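You operate a simulated robot arm through the tools that you are given. There is no shell and no other tool. Be economical: measure what you need, move in short steps, check, and stop when the job is done.

Carry out the task below with a simulated robot arm. There is one attempt and no reset: what you move stays moved.

## Task
Press the tare button three times. Then put the blue block on top of the large board on the shelf under the tunnel. Then fetch the press disc and set it on the top of the drain rack. Then open the teal lid. Do these in the order given. Set down upright: blue block.

It is judged by the outcome, as a careful person would: the job done as asked, and still so three seconds after it is handed in. It fails if anything else is knocked over, pushed out of place, dropped, spilled or broken. Lids that push on must go on centred and level and be pressed home; caps that screw on are set level and turned clockwise until they are tight.

## Robot
A 7-joint arm with a fingered hand on a trunk, on a base that drives. Base frame: it is fixed to the floor where the robot stands at the start and does not move with it; the origin is under the middle of the robot, x ahead of it, y to its left, z up; the surface under the hand at the start is at about z = 0.86. Lengths are in m, angles in degrees, forces in N, time in s.
Its first joint turns from -149.0 to 149.0 degrees. Places, roughly: blue block (5x5x5 cm) [-2.8, 0.9, 0.9]; large board (27x22x4 cm) [-2.8, 0.5, 0.4]; press disc [-3, 1.25, 1]; tare button [0.6, -0.2, 0.9]; teal lid [-4.7, -0.6, 0.6]; top of the drain rack (58x24 cm) [-6.36, -0.74, 0.94]. Payload 3.5 kg.
The TCP is the grasp point between the finger pads, 0.03 m short of the fingertips. In the tool frame z runs along the fingers and y along their closing line. The gripper opens to 0.104 m. The gripper's body begins 0.035 m behind the TCP. The gripper is a hand of 4 fingers: y runs from the thumb to the fingers, the wrist lies at [-0.015, -0.11, -0.186] in the tool frame, and closing takes about 1.5 s.
Orientation is told as [roll, pitch, yaw] about the base's x, y, z axes, in that order, counted from this pose: with the fingers straight down and the wrist toward the robot, the tool's x, y and z point along [0, 1, 0], [1, 0, 0] and [0, 0, -1] of the base frame.

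## Interface
- The arm moves only by the tool step_arm. Its argument "moves" is text: rows parted by semicolons, each of 7 numbers parted by spaces: the turn, a rotation vector about the tool's x, y, z in units of 8 degrees (1.0 is 8 degrees), then the shift along the tool's x, y, z in units of 50 mm (1.0 is 50 mm), then the gripper command, from -1 (shut) to 1 (fully open), values between in proportion. In form: rx ry rz dx dy dz grip; .... A call has 1 to 12 rows; each row shifts and turns the commanded pose from where the row before left it, along the tool's axes as they then stand. A call with a number of a shift or a turn outside -1 to 1 is refused whole. Each row takes 0.2 s and may step no farther than 0.05 m and 8.6 degrees from the row before; otherwise, or with a gripper value out of range, the whole call is refused. A pose out of reach is approached as far as the arm can. The call stops where the force on the tool passes 40 N (or 10 N more than at its start, if that is more) or the arm is blocked; 0.2 s more then pass. Each finger travels about 0.045 m/s and halts on what it meets, pressing with about 24 N; the grip force reading is that of the motor and also rises with nothing between the fingers. The clock runs only during rows and for 0.2 s after the last one: add rows that do not move to give the fingers time. It gives the time, the measured TCP pose, the force on the tool (base axes), the opening and the grip force at its end, in the units of the frame above (readings bear some noise), with the torque about the TCP (base axes, N m) and any sound that the robot's microphone picked up.
- Cameras (640 x 400 px; columns grow to the right, rows downward): "scene" is now at [0.0381, 0.1306, 1.5054]; the picture's right is [-0.42, -0.91, 0.00], its down [-0.39, 0.18, -0.90] and it looks along [0.82, -0.38, -0.43] (base axes); focal length 250 px, centre (320, 200). "wrist" rides on the gripper at [0.061, -0.092, -0.13] in the tool frame; the picture's right is [-0.81, 0.28, -0.52], its down [-0.53, -0.71, 0.46] and it looks along [-0.24, 0.64, 0.72] (tool axes); focal length 275 px, centre (320, 200).
- snapshot(camera): a new picture of that camera. It takes no simulated time.
- lift_body(by): slides the trunk up (or, below 0, down) by that many m; the arm and the scene camera ride with it, the base frame stays. It gives what a move gives, with no picture.
- drive_base(legs): drives the robot by 1 to 6 legs, each [ahead, left, turn to the left] in m, m and degrees, along the robot's own axes; the way and the turn of a leg run together, so that a leg with both is an arc; at most 1.5 m and 180 degrees a leg. The arm and the cameras ride along, it lands a little off, and it stops where it bumps. It gives what a move gives.
- hand_shape(shape): the hand has 4 fingers and takes this shape, open, in about a second: jaw (thumb against the fingers, like two jaws); tri (thumb and two fingers); tip (a fingertip pinch); poke (one finger out to press); point (the index stretched); flat (the hand flat); cup (the hand cupped); fist (a fist). The gripper value then closes the fingers along that shape, each until it touches; the sizes above hold for jaw. It gives what a move gives, with no picture.
- head_to(pan, tilt): turns the head with the scene camera to pan (to the left, within 155 degrees either way) and tilt (down, from -29 to 69), counted from straight ahead of the robot. It gives what a move gives.
- measure_at(camera, pixels): for up to 12 pixels [column, row] of the newest picture of that camera ("zoom" is the newest enlarged one), the place [x, y, z] in the base frame of the surface seen there, good to about 0.003 m. It takes no simulated time.
- zoom(camera, box): a new picture of the part [left, top, right, bottom] of that camera's present view, enlarged. It takes no simulated time.
- job_done(): hands the job in; it is judged then, once.

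Work in short steps. Measure before you move; look again where a grasp or a placing could have gone wrong, and mend it. You have 110 turns and 78 pictures in all, those below and enlarged ones among them. Open the gripper and draw the arm clear of the work before you hand the job in, unless the task says otherwise; then end with one line.

The tools are called after "Call:" by a JSON object that holds its "api" and its "payload". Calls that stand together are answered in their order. step_arm: Moves the arm, as the interface text tells. Its arguments: {"type":"object","properties":{"moves":{"type":"string"}},"required":["moves"]} The other tools are called the same way: lift_body (by) slides the trunk up or down; hand_shape (shape) gives the hand a shape; drive_base (legs) drives the base; head_to (pan, tilt) turns the head that bears the scene camera; snapshot (camera) takes a picture; measure_at (camera, pixels) gives the place of the surface under pixels of a picture; zoom (camera, box) takes an enlarged picture of a part of a camera's view; job_done () hands the job in.

At the start:

```text
time_s: 0.0
position: [0.6319, -0.1635, 1.2107]
ee_rot: [0.0, 0.0, 0.1]
force: [0.5, 0.8, -0.3]
ft_torque: [0.01, -0.03, 0.0]
opening: 0.1037
finger_force: 0.0
shape: jaw
trunk travel left (down, up): [-0.525, 0.185]
robot x, y, heading: [-0.0001, -0.0024, 0.3]
head pan, tilt: [-25.1, 25.6]
```

scene: 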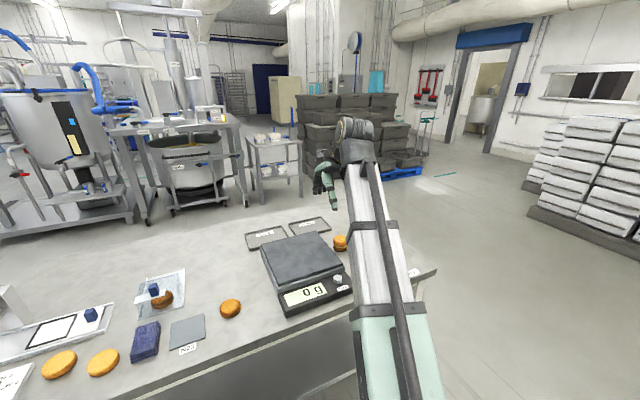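
wrist: 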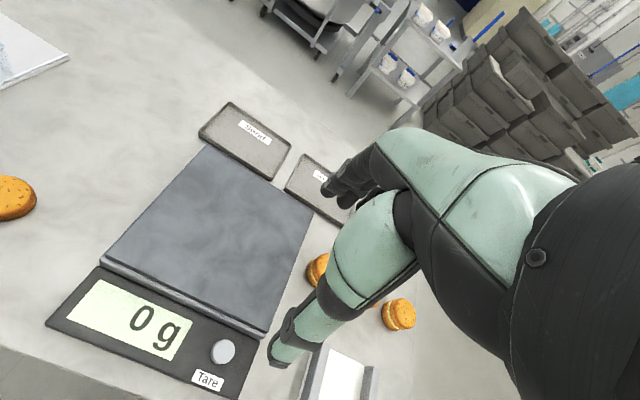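

The tare button is the light knob at wrist (222,351) / scene (337,279). I measure it and set the hand to poke.

Call:
{"api": "measure_at", "payload": {"camera": "wrist", "pixels": [[222, 351], [222, 345], [200, 340], [240, 352], [205, 381], [180, 200]]}}

Call:
{"api": "hand_shape", "payload": {"shape": "poke"}}

Call:
{"api": "zoom", "payload": {"camera": "scene", "box": [240, 220, 400, 320]}}

Call:
{"api": "snapshot", "payload": {"camera": "wrist"}}

```text
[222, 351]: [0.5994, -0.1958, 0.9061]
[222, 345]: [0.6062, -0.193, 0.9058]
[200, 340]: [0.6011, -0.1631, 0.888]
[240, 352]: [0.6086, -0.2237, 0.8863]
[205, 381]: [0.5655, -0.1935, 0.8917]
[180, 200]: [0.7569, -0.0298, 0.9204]
```

```text
time_s: 0.9
position: [0.6328, -0.163, 1.211]
ee_rot: [0.0, -0.1, 0.0]
force: [-0.1, 0.0, -0.3]
ft_torque: [-0.04, 0.01, -0.02]
opening: 0.0001
finger_force: 0.0
shape: poke
trunk travel left (down, up): [-0.525, 0.185]
robot x, y, heading: [-0.0013, 0.0003, 0.1]
head pan, tilt: [-25.1, 25.6]
```

```text
4.00 times, centred on (320, 270) of scene
```

zoom: 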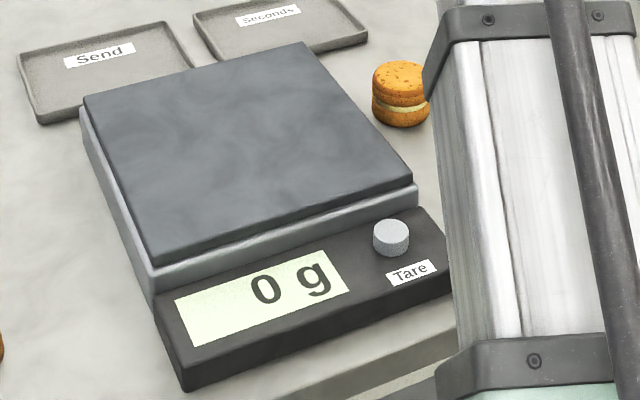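

```text
74 pictures are left
```

wrist: 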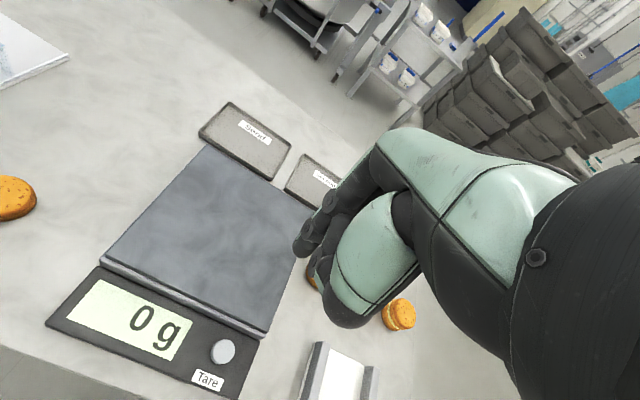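

I check where the poking fingertip lies relative to the TCP with an enlarged wrist view.

Call:
{"api": "zoom", "payload": {"camera": "wrist", "box": [260, 160, 420, 260]}}

Call:
{"api": "measure_at", "payload": {"camera": "wrist", "pixels": [[300, 250], [306, 245], [315, 230], [320, 240], [335, 200], [345, 245], [345, 315], [375, 220]]}}

```text
4.00 times, centred on (340, 210) of wrist
```

zoom: 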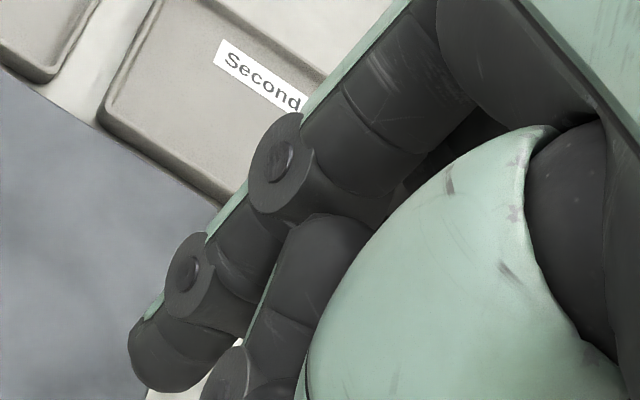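

```text
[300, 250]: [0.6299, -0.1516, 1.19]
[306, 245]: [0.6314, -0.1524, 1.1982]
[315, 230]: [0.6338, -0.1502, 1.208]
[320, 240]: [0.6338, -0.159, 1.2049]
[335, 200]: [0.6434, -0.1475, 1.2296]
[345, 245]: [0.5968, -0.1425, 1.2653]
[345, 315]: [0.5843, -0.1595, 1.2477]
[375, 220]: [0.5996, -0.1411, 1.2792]
```

The fingertip sits under the TCP (~3 cm ahead along the tool). I move above the button (0.602, -0.195), stopping with the tip about 3 cm above.

Call:
{"api": "step_arm", "payload": {"moves": "0 0 0 -0.64 -0.62 0 -1; 0 0 0 0 0 1 -1; 0 0 0 0 0 1 -1; 0 0 0 0 0 1 -1; 0 0 0 0 0 1 -1; 0 0 0 0 0 0.5 -1; 0 0 0 0 0 0 -1"}}

Call:
{"api": "snapshot", "payload": {"camera": "wrist"}}

Call:
{"api": "zoom", "payload": {"camera": "scene", "box": [240, 220, 400, 320]}}

```text
time_s: 2.5
position: [0.6038, -0.1955, 0.9856]
ee_rot: [0.0, 0.0, 0.0]
force: [-0.5, -0.6, -0.3]
ft_torque: [0.01, -0.04, 0.01]
opening: 0.0
finger_force: 23.8
shape: jaw
trunk travel left (down, up): [-0.525, 0.185]
robot x, y, heading: [0.0012, 0.0029, 0.2]
head pan, tilt: [-25.1, 25.6]
```

```text
72 pictures are left
```

wrist: 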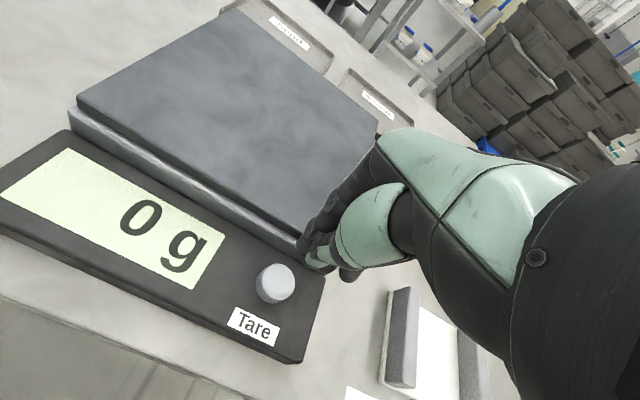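

```text
4.00 times, centred on (320, 270) of scene
```

zoom: 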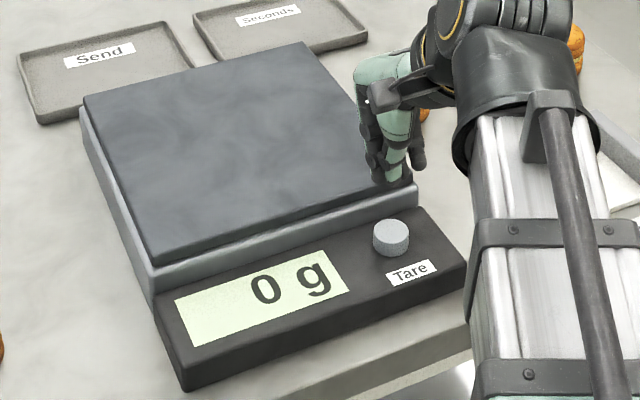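

Gripper −1 turned the poke shape into a closed jaw. I restore poke and test which gripper value keeps it.

Call:
{"api": "hand_shape", "payload": {"shape": "poke"}}

Call:
{"api": "step_arm", "payload": {"moves": "0 0 0 0 0 0 1; 0 0 0 0 0 0 1"}}

Call:
{"api": "snapshot", "payload": {"camera": "wrist"}}

Call:
{"api": "zoom", "payload": {"camera": "scene", "box": [240, 220, 400, 320]}}

```text
time_s: 3.4
position: [0.6013, -0.1948, 0.9859]
ee_rot: [0.0, 0.0, 0.0]
force: [0.0, 0.6, -0.1]
ft_torque: [0.05, 0.0, 0.06]
opening: 0.0003
finger_force: 0.0
shape: poke
trunk travel left (down, up): [-0.525, 0.185]
robot x, y, heading: [0.0037, 0.0013, -0.2]
head pan, tilt: [-25.1, 25.6]
```

```text
time_s: 4.0
position: [0.6032, -0.1946, 0.9852]
ee_rot: [-0.1, 0.0, 0.0]
force: [-1.0, 0.3, -0.4]
ft_torque: [0.05, -0.01, -0.01]
opening: 0.0001
finger_force: 0.1
shape: poke
trunk travel left (down, up): [-0.525, 0.185]
robot x, y, heading: [0.0027, -0.0002, -0.3]
head pan, tilt: [-25.1, 25.6]
```

```text
70 pictures are left
```

wrist: 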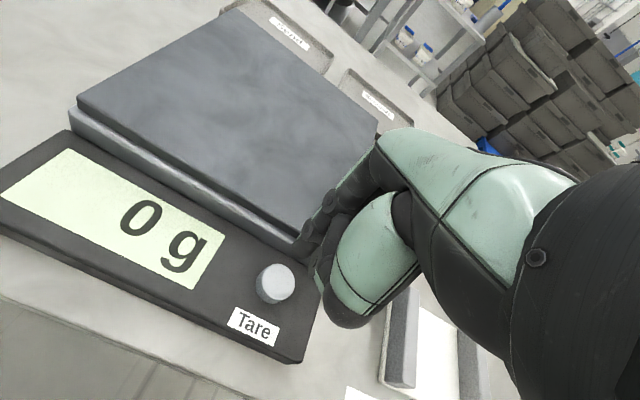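

```text
4.00 times, centred on (320, 270) of scene
```

zoom: 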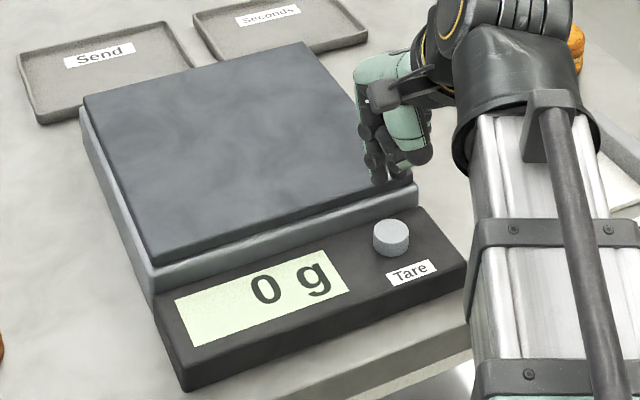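

Grip 1 keeps the poke shape. I measure the fingertip to know its offset from the button.

Call:
{"api": "measure_at", "payload": {"camera": "zoom", "pixels": [[377, 180], [381, 178], [374, 160], [390, 227], [378, 232], [404, 232], [390, 240], [415, 155], [397, 165]]}}

Call:
{"api": "measure_at", "payload": {"camera": "wrist", "pixels": [[276, 276], [302, 248], [308, 240], [322, 285]]}}

```text
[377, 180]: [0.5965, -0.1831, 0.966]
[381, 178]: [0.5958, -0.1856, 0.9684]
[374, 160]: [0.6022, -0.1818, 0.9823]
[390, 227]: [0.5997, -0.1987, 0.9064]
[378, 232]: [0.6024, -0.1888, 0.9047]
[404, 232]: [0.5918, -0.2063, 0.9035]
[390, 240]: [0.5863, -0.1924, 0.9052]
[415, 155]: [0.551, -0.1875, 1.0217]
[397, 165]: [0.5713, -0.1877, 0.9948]
```

```text
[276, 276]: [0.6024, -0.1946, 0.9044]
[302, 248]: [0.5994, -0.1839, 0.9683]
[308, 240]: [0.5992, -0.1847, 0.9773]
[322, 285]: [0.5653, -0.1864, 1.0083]
```

Tip is about (0.604,-0.19), button centre (0.600,-0.197). I nudge slightly and go down slowly, watching force and sound.

Call:
{"api": "step_arm", "payload": {"moves": "0 0 0 -0.1 -0.07 0 1; 0 0 0 0 0 0.4 1; 0 0 0 0 0 0.3 1; 0 0 0 0 0 0.1 1; 0 0 0 0 0 0.08 1; 0 0 0 0 0 0 1"}}

Call:
{"api": "zoom", "payload": {"camera": "scene", "box": [240, 220, 400, 320]}}

```text
time_s: 5.4
position: [0.598, -0.2005, 0.9407]
ee_rot: [0.0, 0.0, 0.0]
force: [0.1, -0.8, 0.6]
ft_torque: [-0.02, 0.0, 0.01]
opening: 0.0
finger_force: 0.0
shape: poke
trunk travel left (down, up): [-0.525, 0.185]
robot x, y, heading: [0.0007, -0.0025, 0.1]
head pan, tilt: [-25.1, 25.6]
```

```text
4.00 times, centred on (320, 270) of scene
```

zoom: 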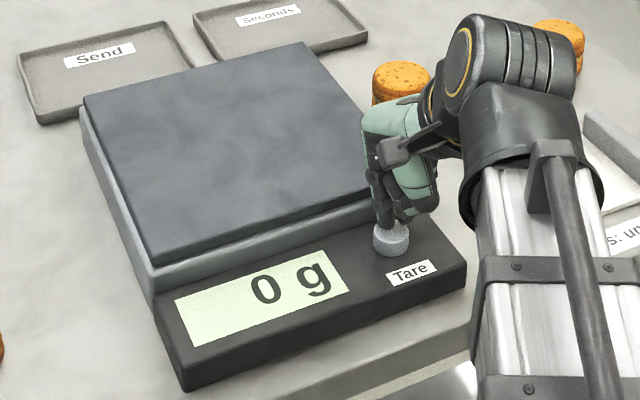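

The fingertip is just above the button. I press down in small steps.

Call:
{"api": "step_arm", "payload": {"moves": "0 0 0 0 0 0.06 1; 0 0 0 0 0 0.04 1; 0 0 0 0 0 0.04 1; 0 0 0 0 0 0 1"}}

```text
time_s: 6.4
position: [0.5975, -0.2005, 0.9348]
ee_rot: [0.0, -0.1, 0.0]
force: [-0.7, 0.2, 0.9]
ft_torque: [-0.01, 0.03, -0.01]
opening: 0.0
finger_force: 0.0
shape: poke
trunk travel left (down, up): [-0.525, 0.185]
robot x, y, heading: [-0.0027, 0.0005, -0.1]
head pan, tilt: [-25.1, 25.6]
```

Call:
{"api": "step_arm", "payload": {"moves": "0 0 0 0 0 0.04 1; 0 0 0 0 0 0.04 1; 0 0 0 0 0 0 1"}}

```text
time_s: 7.2
position: [0.5988, -0.1994, 0.9317]
ee_rot: [0.1, 0.0, 0.0]
force: [-1.0, -0.9, 3.0]
ft_torque: [-0.05, 0.04, -0.02]
opening: 0.0003
finger_force: 0.2
shape: poke
trunk travel left (down, up): [-0.525, 0.185]
robot x, y, heading: [-0.002, 0.004, 0.1]
head pan, tilt: [-25.1, 25.6]
heard: click
```

A click was heard at z≈0.932 (first press). I lift 1 cm, then press again the same way.

Call:
{"api": "step_arm", "payload": {"moves": "0 0 0 0 0 -0.2 1; 0 0 0 0 0 0 1; 0 0 0 0 0 0 1"}}

Call:
{"api": "step_arm", "payload": {"moves": "0 0 0 0 0 0.1 1; 0 0 0 0 0 0.06 1; 0 0 0 0 0 0.04 1; 0 0 0 0 0 0 1"}}

```text
time_s: 8.0
position: [0.5981, -0.1986, 0.9412]
ee_rot: [-0.1, 0.0, 0.0]
force: [-0.4, 0.5, 0.1]
ft_torque: [0.0, -0.04, -0.03]
opening: 0.0001
finger_force: 0.0
shape: poke
trunk travel left (down, up): [-0.525, 0.185]
robot x, y, heading: [-0.001, 0.0032, -0.1]
head pan, tilt: [-25.1, 25.6]
```

```text
time_s: 9.0
position: [0.5975, -0.2002, 0.9304]
ee_rot: [0.0, 0.0, 0.0]
force: [-0.3, -0.9, 3.1]
ft_torque: [-0.02, 0.0, 0.01]
opening: 0.0
finger_force: 0.0
shape: poke
trunk travel left (down, up): [-0.525, 0.185]
robot x, y, heading: [0.0009, -0.0003, -0.1]
head pan, tilt: [-25.1, 25.6]
heard: click
```

Second click heard. Lift and press a third time.

Call:
{"api": "step_arm", "payload": {"moves": "0 0 0 0 0 -0.2 1; 0 0 0 0 0 0 1; 0 0 0 0 0 0 1"}}

Call:
{"api": "step_arm", "payload": {"moves": "0 0 0 0 0 0.1 1; 0 0 0 0 0 0.06 1; 0 0 0 0 0 0.04 1; 0 0 0 0 0 0 1"}}

```text
time_s: 9.8
position: [0.5973, -0.2004, 0.9407]
ee_rot: [-0.1, 0.0, 0.0]
force: [0.0, 0.1, 0.3]
ft_torque: [-0.02, -0.02, -0.02]
opening: 0.0
finger_force: 0.1
shape: poke
trunk travel left (down, up): [-0.525, 0.185]
robot x, y, heading: [-0.0004, 0.0021, 0.1]
head pan, tilt: [-25.1, 25.6]
```

```text
time_s: 10.8
position: [0.5969, -0.2006, 0.9311]
ee_rot: [0.0, -0.1, 0.0]
force: [0.7, -0.6, 3.2]
ft_torque: [-0.04, -0.02, 0.03]
opening: 0.0002
finger_force: 0.1
shape: poke
trunk travel left (down, up): [-0.525, 0.185]
robot x, y, heading: [0.0009, 0.0003, 0.2]
head pan, tilt: [-25.1, 25.6]
heard: click
```

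Third click heard. I raise the arm well clear and look back toward where the next objects are.

Call:
{"api": "step_arm", "payload": {"moves": "0 0 0 0 0 -1 1; 0 0 0 0 0 -1 1; 0 0 0 0 0 -1 1; 0 0 0 0 0 -1 1; 0 0 0 0 0 -1 1; 0 0 0 0 0 -1 1; 0 0 0 0 -1 0 1; 0 0 0 0 0 0 1"}}

Call:
{"api": "head_to", "payload": {"pan": 150, "tilt": 15}}

Call:
{"api": "snapshot", "payload": {"camera": "scene"}}

```text
time_s: 12.6
position: [0.5493, -0.1997, 1.2306]
ee_rot: [0.0, 0.0, 0.0]
force: [0.6, 0.5, 0.1]
ft_torque: [0.0, 0.0, 0.01]
opening: 0.0
finger_force: 0.0
shape: poke
trunk travel left (down, up): [-0.525, 0.185]
robot x, y, heading: [-0.001, 0.002, 0.2]
head pan, tilt: [-25.1, 25.6]
```

```text
time_s: 15.2
position: [0.5494, -0.2008, 1.2311]
ee_rot: [0.0, 0.0, -0.1]
force: [-0.6, 0.7, 0.8]
ft_torque: [-0.01, -0.01, -0.03]
opening: 0.0
finger_force: 0.0
shape: poke
trunk travel left (down, up): [-0.525, 0.185]
robot x, y, heading: [-0.0036, -0.0, 0.4]
head pan, tilt: [150.0, 15.0]
```

```text
67 pictures are left
```

scene: 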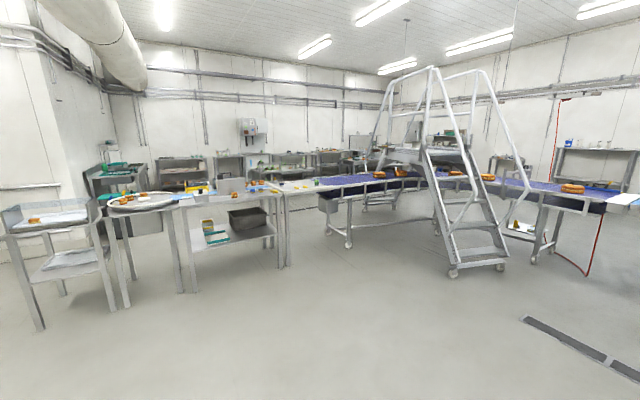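

The table with a lower shelf (around 190–280, 190–290) matches the places given. I zoom and measure its geometry.

Call:
{"api": "zoom", "payload": {"camera": "scene", "box": [170, 150, 330, 250]}}

Call:
{"api": "measure_at", "payload": {"camera": "scene", "pixels": [[232, 238], [245, 215], [285, 262], [187, 290], [282, 190], [180, 203], [228, 195], [500, 268], [452, 275], [348, 245], [125, 305], [42, 328]]}}

```text
4.00 times, centred on (250, 200) of scene
```

zoom: 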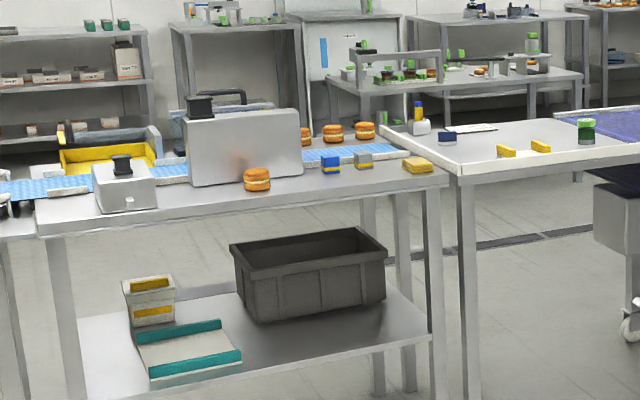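

```text
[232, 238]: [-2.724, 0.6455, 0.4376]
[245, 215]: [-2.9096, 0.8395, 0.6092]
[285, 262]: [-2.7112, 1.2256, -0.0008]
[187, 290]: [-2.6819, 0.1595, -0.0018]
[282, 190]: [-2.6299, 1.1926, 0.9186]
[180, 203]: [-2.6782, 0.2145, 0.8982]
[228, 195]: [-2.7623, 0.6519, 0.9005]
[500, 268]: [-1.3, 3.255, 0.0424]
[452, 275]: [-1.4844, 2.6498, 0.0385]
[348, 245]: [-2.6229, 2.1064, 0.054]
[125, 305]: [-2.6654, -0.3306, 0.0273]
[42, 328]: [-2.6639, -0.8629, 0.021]
```

The blue block is on the bench (zoom 331,162) and the large board (teal rails) on its shelf. I back off, turn round, and drive up to the bench.

Call:
{"api": "drive_base", "payload": {"legs": [[-0.9, 0, 0], [0, 0, 180], [0.95, -0.75, 0]]}}

Call:
{"api": "head_to", "payload": {"pan": 0, "tilt": 35}}

Call:
{"api": "hand_shape", "payload": {"shape": "jaw"}}

Call:
{"api": "snapshot", "payload": {"camera": "scene"}}

```text
time_s: 33.2
position: [-2.4155, 0.9688, 1.2315]
ee_rot: [0.0, -0.1, 179.4]
force: [-0.1, 0.4, 0.6]
ft_torque: [0.03, -0.01, -0.01]
opening: 0.0003
finger_force: 0.1
shape: poke
trunk travel left (down, up): [-0.525, 0.185]
robot x, y, heading: [-1.8678, 0.7622, 179.5]
head pan, tilt: [150.0, 15.0]
```

```text
time_s: 35.5
position: [-2.4162, 0.9681, 1.2311]
ee_rot: [-0.1, 0.1, 179.4]
force: [-0.6, -0.3, -0.5]
ft_torque: [0.02, 0.02, -0.02]
opening: 0.0
finger_force: 0.0
shape: poke
trunk travel left (down, up): [-0.525, 0.185]
robot x, y, heading: [-1.8691, 0.7662, 179.5]
head pan, tilt: [0.0, 35.0]
```

```text
time_s: 36.4
position: [-2.4145, 0.9687, 1.2312]
ee_rot: [0.0, 0.0, 179.4]
force: [0.0, 0.2, -0.2]
ft_torque: [0.0, 0.02, -0.04]
opening: 0.1037
finger_force: 0.1
shape: jaw
trunk travel left (down, up): [-0.525, 0.185]
robot x, y, heading: [-1.863, 0.7596, 179.4]
head pan, tilt: [0.0, 35.0]
```

```text
65 pictures are left
```

scene: 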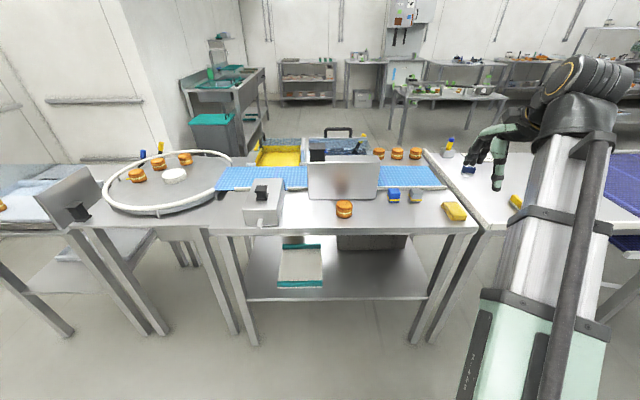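

The blue block is near (394,195). I zoom on it and on the next bench to find the press disc, and measure.

Call:
{"api": "zoom", "payload": {"camera": "scene", "box": [360, 130, 520, 230]}}

Call:
{"api": "zoom", "payload": {"camera": "scene", "box": [220, 200, 420, 325]}}

Call:
{"api": "measure_at", "payload": {"camera": "scene", "pixels": [[394, 196], [394, 189], [394, 202], [281, 285], [320, 285], [300, 265], [281, 247], [320, 247], [300, 284], [340, 230], [340, 238]]}}

```text
4.00 times, centred on (440, 180) of scene
```

zoom: 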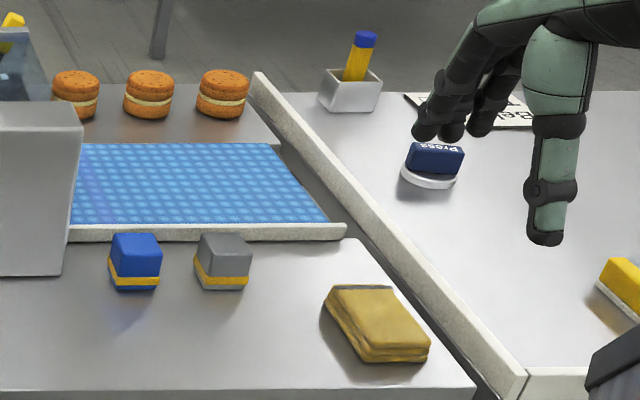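

```text
3.20 times, centred on (320, 262) of scene
```

zoom: 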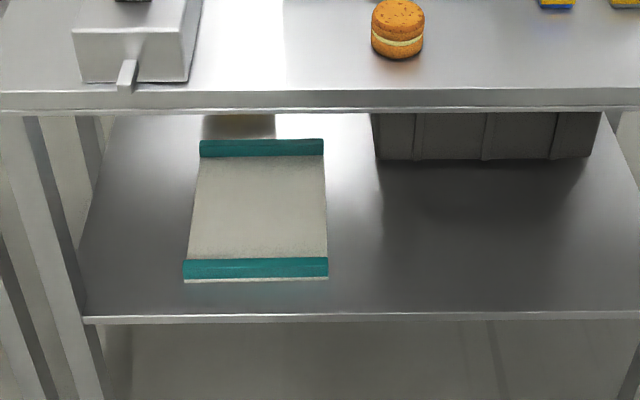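

```text
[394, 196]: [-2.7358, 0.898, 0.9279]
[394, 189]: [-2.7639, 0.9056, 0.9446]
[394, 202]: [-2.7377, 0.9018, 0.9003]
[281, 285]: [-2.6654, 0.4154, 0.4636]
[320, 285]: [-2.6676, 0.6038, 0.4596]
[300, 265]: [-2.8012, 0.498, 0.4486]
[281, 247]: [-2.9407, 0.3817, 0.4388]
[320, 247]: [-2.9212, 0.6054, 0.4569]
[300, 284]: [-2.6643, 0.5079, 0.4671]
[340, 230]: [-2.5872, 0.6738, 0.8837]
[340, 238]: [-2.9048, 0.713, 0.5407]
```

I drive a little closer and measure the gaps around the block (rail behind it, grey block beside it) plus the wrist view.

Call:
{"api": "drive_base", "payload": {"legs": [[0.08, 0, 0.5]]}}

Call:
{"api": "step_arm", "payload": {"moves": "0 0 0 0.5 1 0 1; 0 0 0 0.5 1 0 1; 0 0 0 0 1 0 1; 0 0 0 0 0 1 1; 0 0 0 0 0 0 1"}}

Call:
{"api": "snapshot", "payload": {"camera": "wrist"}}

Call:
{"api": "zoom", "payload": {"camera": "scene", "box": [360, 130, 520, 230]}}

```text
time_s: 37.5
position: [-2.4995, 0.9639, 1.2317]
ee_rot: [0.0, 0.0, -179.9]
force: [0.0, -0.6, -0.5]
ft_torque: [-0.01, 0.0, -0.03]
opening: 0.104
finger_force: 0.0
shape: jaw
trunk travel left (down, up): [-0.525, 0.185]
robot x, y, heading: [-1.9481, 0.7654, -180.1]
head pan, tilt: [0.0, 35.0]
```

```text
refused: row 1 steps farther than a row can; nothing moved
```

```text
62 pictures are left
```

wrist: 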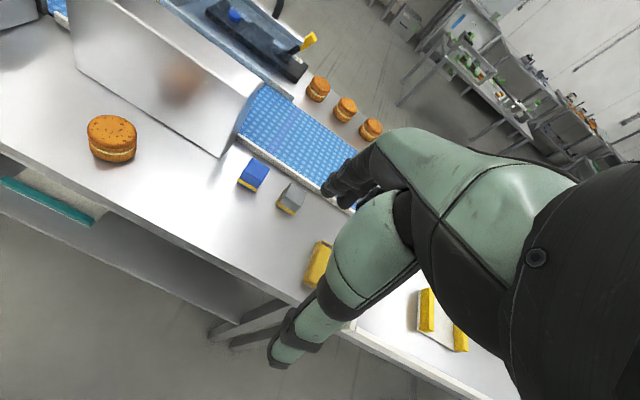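

```text
4.00 times, centred on (440, 180) of scene
```

zoom: 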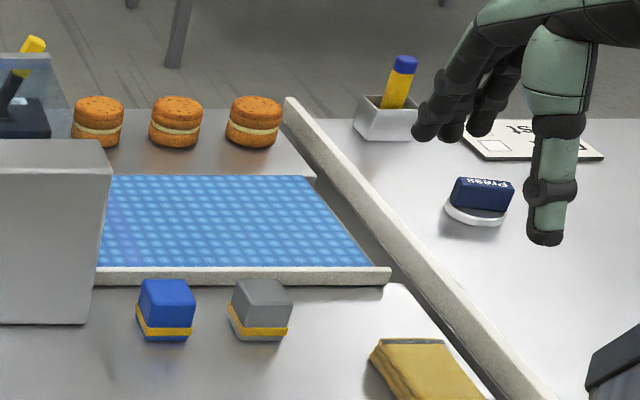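

I measure the block's corners, rail, and grey block from this zoom.

Call:
{"api": "measure_at", "payload": {"camera": "zoom", "pixels": [[146, 282], [186, 282], [140, 303], [192, 303], [165, 320], [210, 271], [210, 281], [236, 305], [235, 285], [163, 292], [92, 300], [213, 310]]}}

```text
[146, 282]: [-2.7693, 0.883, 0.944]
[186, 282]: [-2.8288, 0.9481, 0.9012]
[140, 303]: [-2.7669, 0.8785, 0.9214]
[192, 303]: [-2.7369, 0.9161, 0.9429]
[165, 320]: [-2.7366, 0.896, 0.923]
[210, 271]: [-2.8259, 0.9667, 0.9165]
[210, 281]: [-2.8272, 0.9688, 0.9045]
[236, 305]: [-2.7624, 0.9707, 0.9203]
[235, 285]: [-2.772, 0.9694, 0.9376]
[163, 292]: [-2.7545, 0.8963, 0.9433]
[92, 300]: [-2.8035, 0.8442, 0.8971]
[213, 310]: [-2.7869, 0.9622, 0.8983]
```

Block centre ≈ (-2.761, 0.898), top 0.945; rail at x=-2.826. I move above it with the opening at 8 cm.

Call:
{"api": "step_arm", "payload": {"moves": "0 0 0 0.22 0.872 0 0.54; 0 0 0 0.22 0.872 0 0.54; 0 0 0 0.22 0.872 0 0.54; 0 0 0 0.22 0.872 0 0.54; 0 0 0 0.22 0.872 0 0.54; 0 0 0 0.22 0.872 0 0.54; 0 0 0 0 0 1 0.54; 0 0 0 0 0 1 0.54; 0 0 0 0 0 1 0.54; 0 0 0 0 0 1 0.54; 0 0 0 0 0 0 0.54"}}

Call:
{"api": "snapshot", "payload": {"camera": "wrist"}}

Call:
{"api": "snapshot", "payload": {"camera": "scene"}}

```text
time_s: 39.9
position: [-2.7618, 0.8953, 1.0338]
ee_rot: [0.0, 0.0, -180.1]
force: [-0.1, 0.2, 0.5]
ft_torque: [0.02, -0.02, 0.02]
opening: 0.0803
finger_force: 0.0
shape: jaw
trunk travel left (down, up): [-0.525, 0.185]
robot x, y, heading: [-1.9498, 0.7614, -179.9]
head pan, tilt: [0.0, 35.0]
```

```text
60 pictures are left
```

wrist: 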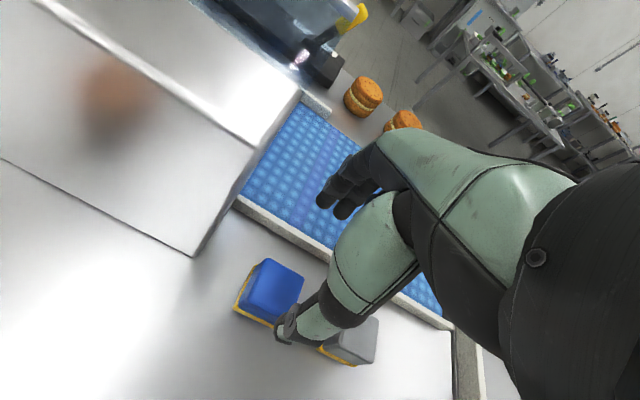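

```text
59 pictures are left
```

scene: 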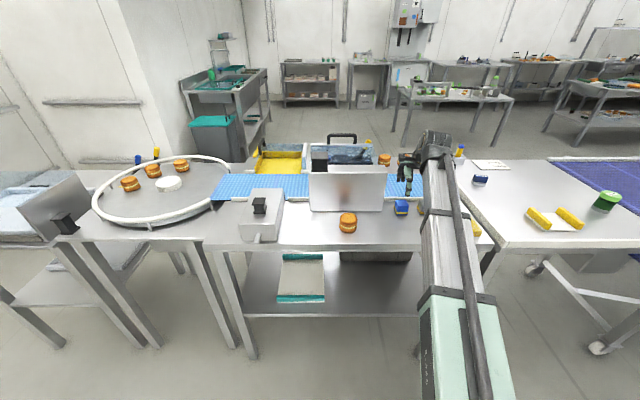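

I refine the block's position from this wrist view before descending.

Call:
{"api": "measure_at", "payload": {"camera": "wrist", "pixels": [[267, 260], [246, 298], [302, 278], [283, 315], [274, 288], [355, 322], [376, 323], [330, 340], [236, 205], [290, 240]]}}

```text
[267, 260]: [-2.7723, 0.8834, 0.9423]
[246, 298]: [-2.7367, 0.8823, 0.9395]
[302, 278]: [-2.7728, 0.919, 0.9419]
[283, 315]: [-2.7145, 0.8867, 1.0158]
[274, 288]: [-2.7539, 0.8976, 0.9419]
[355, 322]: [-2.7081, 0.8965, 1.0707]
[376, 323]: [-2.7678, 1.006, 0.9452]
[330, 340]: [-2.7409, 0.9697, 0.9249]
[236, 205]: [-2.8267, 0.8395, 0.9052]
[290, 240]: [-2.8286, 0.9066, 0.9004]
```

Block centre ≈ (-2.757, 0.900). I adjust 5 mm and descend to z≈0.936, then close.

Call:
{"api": "step_arm", "payload": {"moves": "0 0 0 -0.1 -0.09 0 0.54; 0 0 0 0 0 0.8 0.54; 0 0 0 0 0 0.8 0.54; 0 0 0 0 0 0.34 0.54; 0 0 0 0 0 0 0.54"}}

Call:
{"api": "step_arm", "payload": {"moves": "0 0 0 0 0 0 0; 0 0 0 0 0 0 -1; 0 0 0 0 0 0 -1; 0 0 0 0 0 0 -1; 0 0 0 0 0 0 -1; 0 0 0 0 0 0 -1; 0 0 0 0 0 0 -1"}}

Call:
{"api": "snapshot", "payload": {"camera": "wrist"}}

```text
time_s: 41.1
position: [-2.7541, 0.9016, 0.9357]
ee_rot: [0.0, 0.0, -179.9]
force: [-0.4, -0.8, 0.3]
ft_torque: [-0.01, 0.01, 0.0]
opening: 0.0803
finger_force: 0.1
shape: jaw
trunk travel left (down, up): [-0.525, 0.185]
robot x, y, heading: [-1.9481, 0.7625, -179.9]
head pan, tilt: [0.0, 35.0]
```

```text
time_s: 42.7
position: [-2.7562, 0.9015, 0.9343]
ee_rot: [0.0, 0.1, -180.0]
force: [0.6, -0.1, -0.7]
ft_torque: [-0.01, 0.04, 0.01]
opening: 0.0369
finger_force: 23.5
shape: jaw
trunk travel left (down, up): [-0.525, 0.185]
robot x, y, heading: [-1.95, 0.7645, -180.4]
head pan, tilt: [0.0, 35.0]
```

```text
58 pictures are left
```

wrist: 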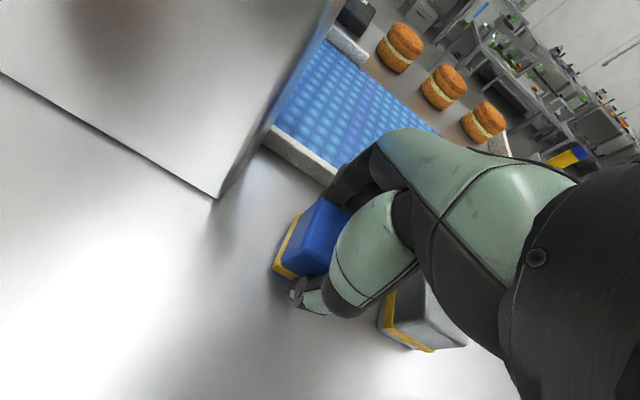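

Gripped (opening 3.7 cm, force 23.5). Lift and check that the block follows.

Call:
{"api": "step_arm", "payload": {"moves": "0 0 0 0 0 -0.6 -1; 0 0 0 0 0 -1 -1; 0 0 0 0 0 -1 -1; 0 0 0 0 0 0 -1"}}

Call:
{"api": "snapshot", "payload": {"camera": "wrist"}}

Call:
{"api": "zoom", "payload": {"camera": "scene", "box": [340, 120, 500, 220]}}

```text
time_s: 43.7
position: [-2.7553, 0.9008, 1.0624]
ee_rot: [0.0, 0.0, -180.1]
force: [-0.4, -0.6, -0.4]
ft_torque: [0.01, -0.02, -0.05]
opening: 0.0368
finger_force: 24.1
shape: jaw
trunk travel left (down, up): [-0.525, 0.185]
robot x, y, heading: [-1.9517, 0.7628, -180.3]
head pan, tilt: [0.0, 35.0]
```

```text
57 pictures are left
```

wrist: 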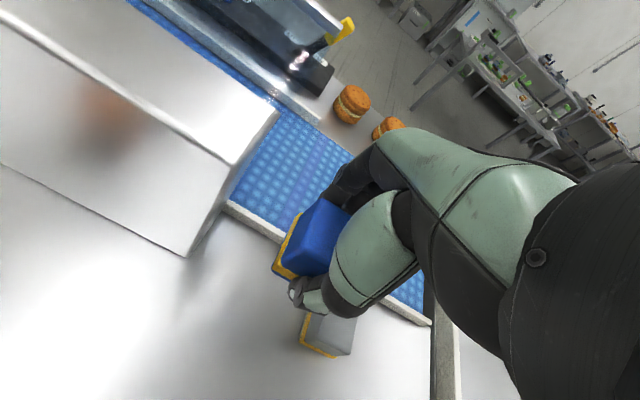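

```text
4.00 times, centred on (420, 170) of scene
```

zoom: 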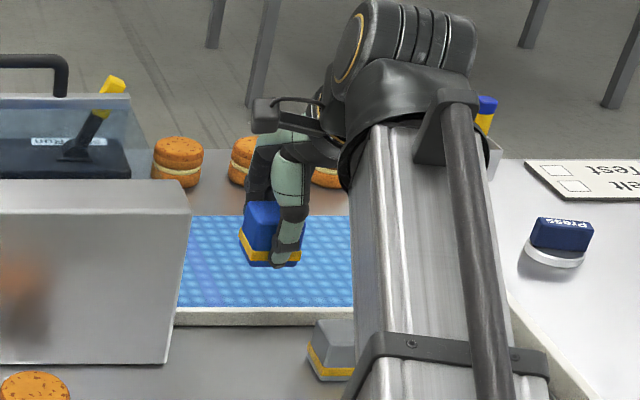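

The block is held upright. Before going under the bench I measure how steep the forearm is.

Call:
{"api": "measure_at", "payload": {"camera": "zoom", "pixels": [[410, 70], [400, 110], [405, 200], [430, 360], [400, 30], [470, 200]]}}

Call:
{"api": "drive_base", "payload": {"legs": [[-0.42, 0, 0], [0, 0.4, 0]]}}

```text
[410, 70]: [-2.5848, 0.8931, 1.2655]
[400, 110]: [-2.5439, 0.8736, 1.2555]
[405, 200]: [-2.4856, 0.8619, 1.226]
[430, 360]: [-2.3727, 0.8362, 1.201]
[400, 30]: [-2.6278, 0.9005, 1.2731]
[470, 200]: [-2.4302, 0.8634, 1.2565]
```

```text
time_s: 48.4
position: [-2.3304, 0.4952, 1.0623]
ee_rot: [-0.1, 0.0, -179.6]
force: [0.0, -0.4, -1.0]
ft_torque: [-0.01, -0.02, -0.02]
opening: 0.0366
finger_force: 23.6
shape: jaw
trunk travel left (down, up): [-0.525, 0.185]
robot x, y, heading: [-1.5229, 0.3627, -179.5]
head pan, tilt: [0.0, 35.0]
```

The forearm is nearly level, about 0.2 m above the TCP, so it fits under the bench (underside ~0.86). Lower the trunk 0.50.

Call:
{"api": "lift_body", "payload": {"by": -0.5}}

Call:
{"api": "head_to", "payload": {"pan": 0, "tilt": 20}}

Call:
{"api": "snapshot", "payload": {"camera": "scene"}}

```text
refused: -0.5 is not a number from -0.4 to 0.4
```

```text
time_s: 49.2
position: [-2.3314, 0.4966, 1.0627]
ee_rot: [0.0, 0.0, -179.6]
force: [0.5, 0.8, 0.1]
ft_torque: [-0.01, -0.04, 0.0]
opening: 0.0366
finger_force: 24.2
shape: jaw
trunk travel left (down, up): [-0.525, 0.185]
robot x, y, heading: [-1.524, 0.3636, -179.7]
head pan, tilt: [0.0, 20.0]
```

```text
55 pictures are left
```

scene: 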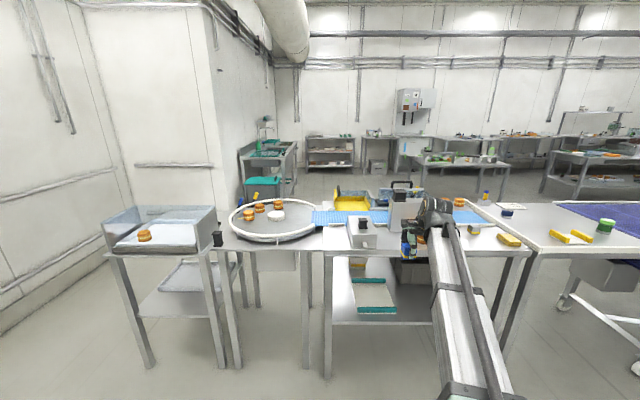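

Lift is limited to 0.4 per call, so I lower in two calls.

Call:
{"api": "lift_body", "payload": {"by": -0.3}}

Call:
{"api": "lift_body", "payload": {"by": -0.2}}

Call:
{"api": "snapshot", "payload": {"camera": "scene"}}

```text
time_s: 52.2
position: [-2.3307, 0.4963, 0.7617]
ee_rot: [0.1, -0.1, -179.6]
force: [-0.5, 0.2, 0.0]
ft_torque: [0.01, 0.0, -0.03]
opening: 0.0367
finger_force: 24.0
shape: jaw
trunk travel left (down, up): [-0.225, 0.485]
robot x, y, heading: [-1.5243, 0.3631, -179.6]
head pan, tilt: [0.0, 20.0]
```

```text
time_s: 54.3
position: [-2.3316, 0.4952, 0.5627]
ee_rot: [0.0, -0.1, -179.6]
force: [0.5, 0.3, -1.2]
ft_torque: [0.02, 0.0, 0.01]
opening: 0.0366
finger_force: 24.2
shape: jaw
trunk travel left (down, up): [-0.025, 0.685]
robot x, y, heading: [-1.5244, 0.3629, -179.7]
head pan, tilt: [0.0, 20.0]
```

```text
54 pictures are left
```

scene: 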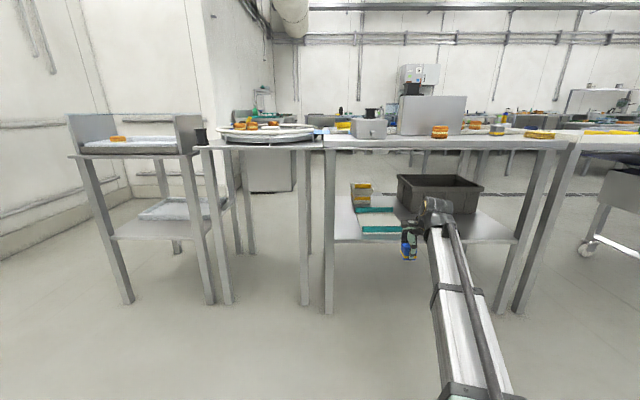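

The way in is clear: crate is right of the hand, legs far off. I drive ahead 0.43 so the block comes over the board.

Call:
{"api": "drive_base", "payload": {"legs": [[0.25, 0, 0], [0.18, 0, 0]]}}

Call:
{"api": "snapshot", "payload": {"camera": "wrist"}}

Call:
{"api": "zoom", "payload": {"camera": "scene", "box": [270, 120, 510, 270]}}

```text
time_s: 57.2
position: [-2.7599, 0.4937, 0.5618]
ee_rot: [0.0, -0.1, -179.6]
force: [0.1, 0.7, -0.6]
ft_torque: [-0.02, 0.01, 0.03]
opening: 0.0364
finger_force: 24.0
shape: jaw
trunk travel left (down, up): [-0.025, 0.685]
robot x, y, heading: [-1.9518, 0.3628, -179.6]
head pan, tilt: [0.0, 20.0]
```

```text
53 pictures are left
```

wrist: 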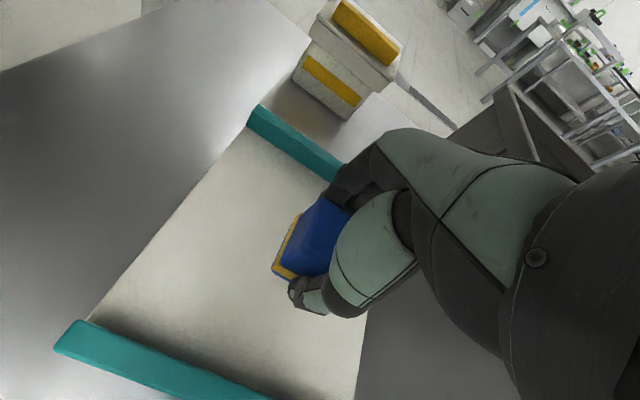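

```text
2.67 times, centred on (390, 195) of scene
```

zoom: 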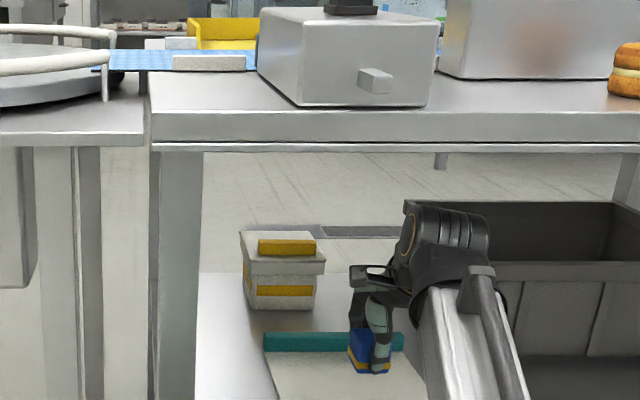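

The block hovers over the board. I check the board extents and surface height from the wrist view.

Call:
{"api": "measure_at", "payload": {"camera": "wrist", "pixels": [[230, 220], [200, 280], [250, 300], [330, 330], [350, 385], [110, 300], [240, 135], [70, 345], [340, 170], [285, 140]]}}

```text
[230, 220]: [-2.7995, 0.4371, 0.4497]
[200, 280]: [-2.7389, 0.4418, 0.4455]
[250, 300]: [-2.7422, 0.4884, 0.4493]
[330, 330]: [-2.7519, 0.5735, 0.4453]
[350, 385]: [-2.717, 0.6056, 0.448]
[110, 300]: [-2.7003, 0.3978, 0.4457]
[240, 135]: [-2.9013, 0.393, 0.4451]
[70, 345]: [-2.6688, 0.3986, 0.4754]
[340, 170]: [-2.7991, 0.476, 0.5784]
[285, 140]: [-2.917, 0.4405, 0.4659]
```

Board surface 0.447, centre (-2.795, 0.50). I move 3 cm further in and descend until just touching.

Call:
{"api": "step_arm", "payload": {"moves": "0 0 0 -0.1 0.6 0 -1; 0 0 0 0 0 0.8 -1; 0 0 0 0 0 0.6 -1; 0 0 0 0 0 0.1 -1; 0 0 0 0 0 0.05 -1; 0 0 0 0 0 0 -1"}}

```text
time_s: 58.6
position: [-2.7893, 0.4979, 0.4837]
ee_rot: [0.0, 0.0, -179.6]
force: [0.5, 0.1, 0.6]
ft_torque: [-0.02, 0.02, 0.03]
opening: 0.0368
finger_force: 23.6
shape: jaw
trunk travel left (down, up): [-0.025, 0.685]
robot x, y, heading: [-1.9537, 0.3579, -179.7]
head pan, tilt: [0.0, 20.0]
```

Call:
{"api": "step_arm", "payload": {"moves": "0 0 0 0 0 0.03 -1; 0 0 0 0 0 0.03 -1; 0 0 0 0 0 0 -1"}}

Call:
{"api": "zoom", "payload": {"camera": "wrist", "box": [220, 180, 380, 340]}}

```text
time_s: 59.5
position: [-2.7896, 0.4978, 0.483]
ee_rot: [0.0, -0.2, -179.6]
force: [0.4, -1.3, 16.3]
ft_torque: [0.0, 0.06, 0.0]
opening: 0.0376
finger_force: 24.2
shape: jaw
trunk travel left (down, up): [-0.025, 0.685]
robot x, y, heading: [-1.9549, 0.3571, -179.6]
head pan, tilt: [0.0, 20.0]
```

```text
2.50 times, centred on (300, 260) of wrist
```

zoom: 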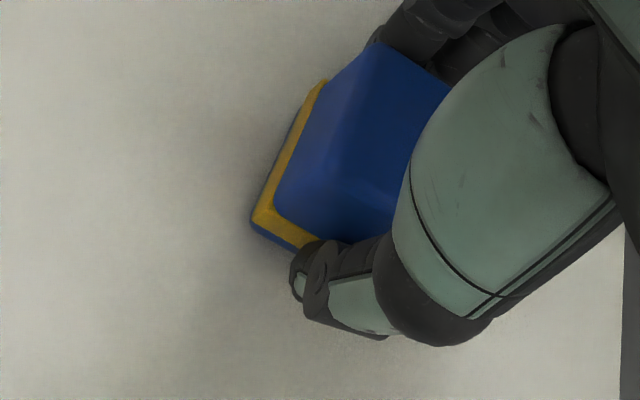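

Contact (16 N) — the block stands on the board. I open gradually and lift straight up.

Call:
{"api": "step_arm", "payload": {"moves": "0 0 0 0 0 -0.04 -0.2; 0 0 0 0 0 0 0.1; 0 0 0 0 0 0 0.4; 0 0 0 0 0 0 0.7; 0 0 0 0 0 0 0.7; 0 0 0 0 0 -0.5 0.7; 0 0 0 0 0 -1 0.7; 0 0 0 0 0 -0.4 0.7; 0 0 0 0 0 0 0.7"}}

Call:
{"api": "snapshot", "payload": {"camera": "wrist"}}

```text
time_s: 61.5
position: [-2.7896, 0.4985, 0.5782]
ee_rot: [0.0, 0.0, -179.5]
force: [0.1, 0.7, -0.5]
ft_torque: [-0.02, 0.0, 0.01]
opening: 0.0882
finger_force: 0.1
shape: jaw
trunk travel left (down, up): [-0.025, 0.685]
robot x, y, heading: [-1.9576, 0.3611, -179.7]
head pan, tilt: [0.0, 20.0]
```

```text
50 pictures are left
```

wrist: 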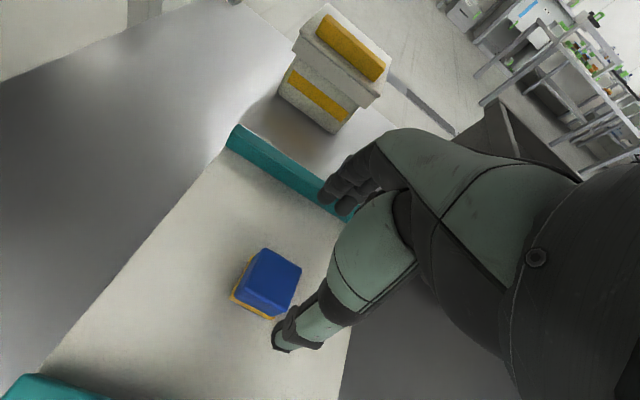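

The block stands upright on the board. I back out, raise the trunk, and go over to the press disc.

Call:
{"api": "drive_base", "payload": {"legs": [[-0.45, 0, 0]]}}

Call:
{"api": "lift_body", "payload": {"by": 0.4}}

Call:
{"api": "lift_body", "payload": {"by": 0.25}}

Call:
{"api": "drive_base", "payload": {"legs": [[0, -0.75, 0], [0.45, 0, 0]]}}

Call:
{"api": "head_to", "payload": {"pan": 0, "tilt": 35}}

Call:
{"api": "snapshot", "payload": {"camera": "scene"}}

Call:
{"api": "snapshot", "payload": {"camera": "wrist"}}

```text
time_s: 64.2
position: [-2.338, 0.5014, 0.5781]
ee_rot: [-0.1, 0.0, -179.6]
force: [0.5, 0.1, -0.5]
ft_torque: [-0.01, -0.01, 0.01]
opening: 0.0881
finger_force: 0.0
shape: jaw
trunk travel left (down, up): [-0.025, 0.685]
robot x, y, heading: [-1.4991, 0.3632, -179.5]
head pan, tilt: [0.0, 20.0]
```

```text
time_s: 68.0
position: [-2.3393, 0.5025, 0.9772]
ee_rot: [-0.1, 0.0, -179.6]
force: [-0.2, 0.0, -0.7]
ft_torque: [0.0, 0.07, -0.01]
opening: 0.0883
finger_force: 0.0
shape: jaw
trunk travel left (down, up): [-0.425, 0.285]
robot x, y, heading: [-1.5019, 0.363, -179.8]
head pan, tilt: [0.0, 20.0]
```

```text
time_s: 70.6
position: [-2.3375, 0.5025, 1.2273]
ee_rot: [0.0, 0.0, -179.5]
force: [-0.3, 0.5, 0.5]
ft_torque: [-0.02, 0.01, 0.0]
opening: 0.088
finger_force: 0.0
shape: jaw
trunk travel left (down, up): [-0.675, 0.035]
robot x, y, heading: [-1.5008, 0.3637, -179.6]
head pan, tilt: [0.0, 20.0]
```

```text
time_s: 77.1
position: [-2.8082, 1.2703, 1.2268]
ee_rot: [0.1, 0.0, -179.7]
force: [-0.9, -0.5, -0.2]
ft_torque: [0.01, 0.02, -0.02]
opening: 0.0884
finger_force: 0.0
shape: jaw
trunk travel left (down, up): [-0.675, 0.035]
robot x, y, heading: [-1.9683, 1.1322, -179.9]
head pan, tilt: [0.0, 20.0]
```

```text
time_s: 77.9
position: [-2.8089, 1.2696, 1.2268]
ee_rot: [0.0, 0.0, -179.7]
force: [-0.1, -0.5, -0.2]
ft_torque: [0.02, -0.04, 0.0]
opening: 0.0882
finger_force: 0.1
shape: jaw
trunk travel left (down, up): [-0.675, 0.035]
robot x, y, heading: [-1.9739, 1.1301, -179.7]
head pan, tilt: [0.0, 35.0]
```

```text
49 pictures are left
```

scene: 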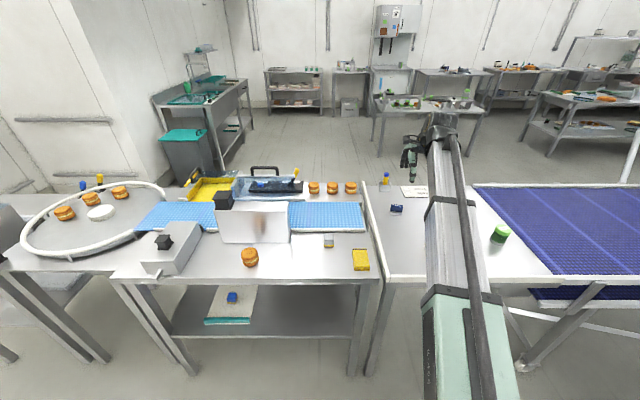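

```text
48 pictures are left
```

wrist: 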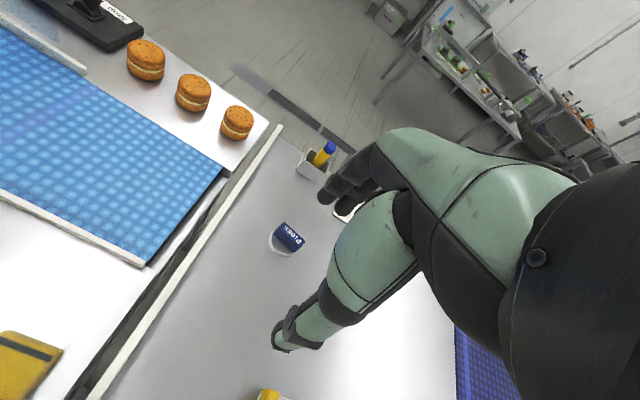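

The block is visible on the board. I zoom on the press disc for its handle's orientation and measure.

Call:
{"api": "zoom", "payload": {"camera": "wrist", "box": [246, 210, 326, 270]}}

Call:
{"api": "zoom", "payload": {"camera": "scene", "box": [356, 180, 436, 230]}}

Call:
{"api": "measure_at", "payload": {"camera": "wrist", "pixels": [[281, 224], [303, 238], [274, 231], [292, 250], [290, 238], [270, 240], [280, 252], [260, 250], [285, 260], [330, 215]]}}

```text
6.67 times, centred on (286, 240) of wrist
```

zoom: 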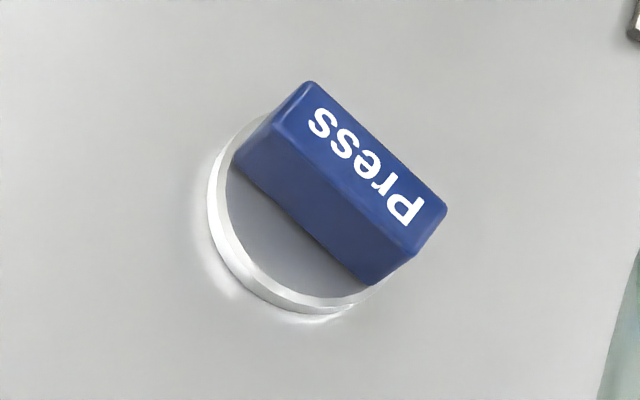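

```text
8.00 times, centred on (396, 205) of scene
```

zoom: 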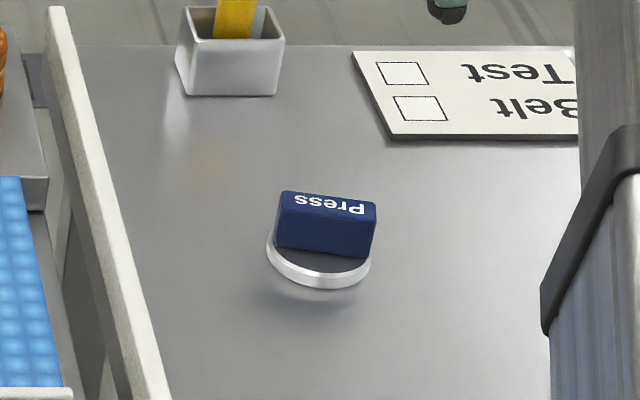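

```text
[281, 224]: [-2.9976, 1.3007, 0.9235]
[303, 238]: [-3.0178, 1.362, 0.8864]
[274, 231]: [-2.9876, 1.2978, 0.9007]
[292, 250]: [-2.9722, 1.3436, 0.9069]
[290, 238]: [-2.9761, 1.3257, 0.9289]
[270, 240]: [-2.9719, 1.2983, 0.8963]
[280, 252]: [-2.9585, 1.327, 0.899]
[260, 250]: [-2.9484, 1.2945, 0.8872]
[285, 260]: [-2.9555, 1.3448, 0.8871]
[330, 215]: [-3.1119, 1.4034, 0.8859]
```

I measure the handle's top corners in the scene zoom.

Call:
{"api": "measure_at", "payload": {"camera": "zoom", "pixels": [[286, 194], [372, 204], [281, 209], [371, 217], [325, 202], [278, 245], [365, 252], [325, 230], [275, 256], [320, 284], [366, 270], [320, 275]]}}

```text
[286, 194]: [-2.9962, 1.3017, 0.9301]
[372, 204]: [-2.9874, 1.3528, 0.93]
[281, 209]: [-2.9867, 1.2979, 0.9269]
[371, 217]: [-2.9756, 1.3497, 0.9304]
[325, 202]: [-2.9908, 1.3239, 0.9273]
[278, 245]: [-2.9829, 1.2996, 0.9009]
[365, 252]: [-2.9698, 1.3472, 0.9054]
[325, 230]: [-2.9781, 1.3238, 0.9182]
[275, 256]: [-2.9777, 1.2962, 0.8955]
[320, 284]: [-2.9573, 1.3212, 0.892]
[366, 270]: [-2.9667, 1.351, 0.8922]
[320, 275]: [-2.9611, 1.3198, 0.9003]
```

Handle centre ≈ (-2.987, 1.325), long axis ~12° off the y axis, top 0.931, disc top 0.899. It is slightly out of reach, so I check the bench front edge before driving closer.

Call:
{"api": "measure_at", "payload": {"camera": "scene", "pixels": [[400, 279], [410, 276], [372, 365], [375, 285], [530, 360], [250, 283]]}}

```text
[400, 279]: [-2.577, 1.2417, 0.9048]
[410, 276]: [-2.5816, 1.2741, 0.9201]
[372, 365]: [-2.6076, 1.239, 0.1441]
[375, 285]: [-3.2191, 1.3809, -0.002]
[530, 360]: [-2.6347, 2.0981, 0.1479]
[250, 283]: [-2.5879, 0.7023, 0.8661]
```

Edge at x≈-2.58; moving 0.12 ahead leaves ample room. Then I position above the handle with the yaw correction.

Call:
{"api": "drive_base", "payload": {"legs": [[0.12, -0.05, 0]]}}

Call:
{"api": "step_arm", "payload": {"moves": "0 0 0.795 0 0 0 0.1; 0 0 0.795 0 0 0 0.1; 0 0 0 0 0 1 0.1; 0 0 0 0 0 1 0.1; 0 0 0 0 0 1 0.1; 0 0 0 0 0 1 0.1; 0 0 0 0 0 0 0.1"}}

```text
time_s: 79.2
position: [-2.9301, 1.3187, 1.2269]
ee_rot: [0.0, 0.1, -179.7]
force: [0.5, -0.2, 0.5]
ft_torque: [-0.01, -0.02, -0.01]
opening: 0.0879
finger_force: 0.1
shape: jaw
trunk travel left (down, up): [-0.675, 0.035]
robot x, y, heading: [-2.0886, 1.1821, -179.5]
head pan, tilt: [0.0, 35.0]
```

```text
time_s: 80.8
position: [-2.9283, 1.318, 1.0292]
ee_rot: [0.0, 0.0, 167.6]
force: [-0.5, 0.6, 0.1]
ft_torque: [0.0, 0.01, -0.01]
opening: 0.0575
finger_force: 0.1
shape: jaw
trunk travel left (down, up): [-0.675, 0.035]
robot x, y, heading: [-2.0958, 1.1777, -179.7]
head pan, tilt: [0.0, 35.0]
```

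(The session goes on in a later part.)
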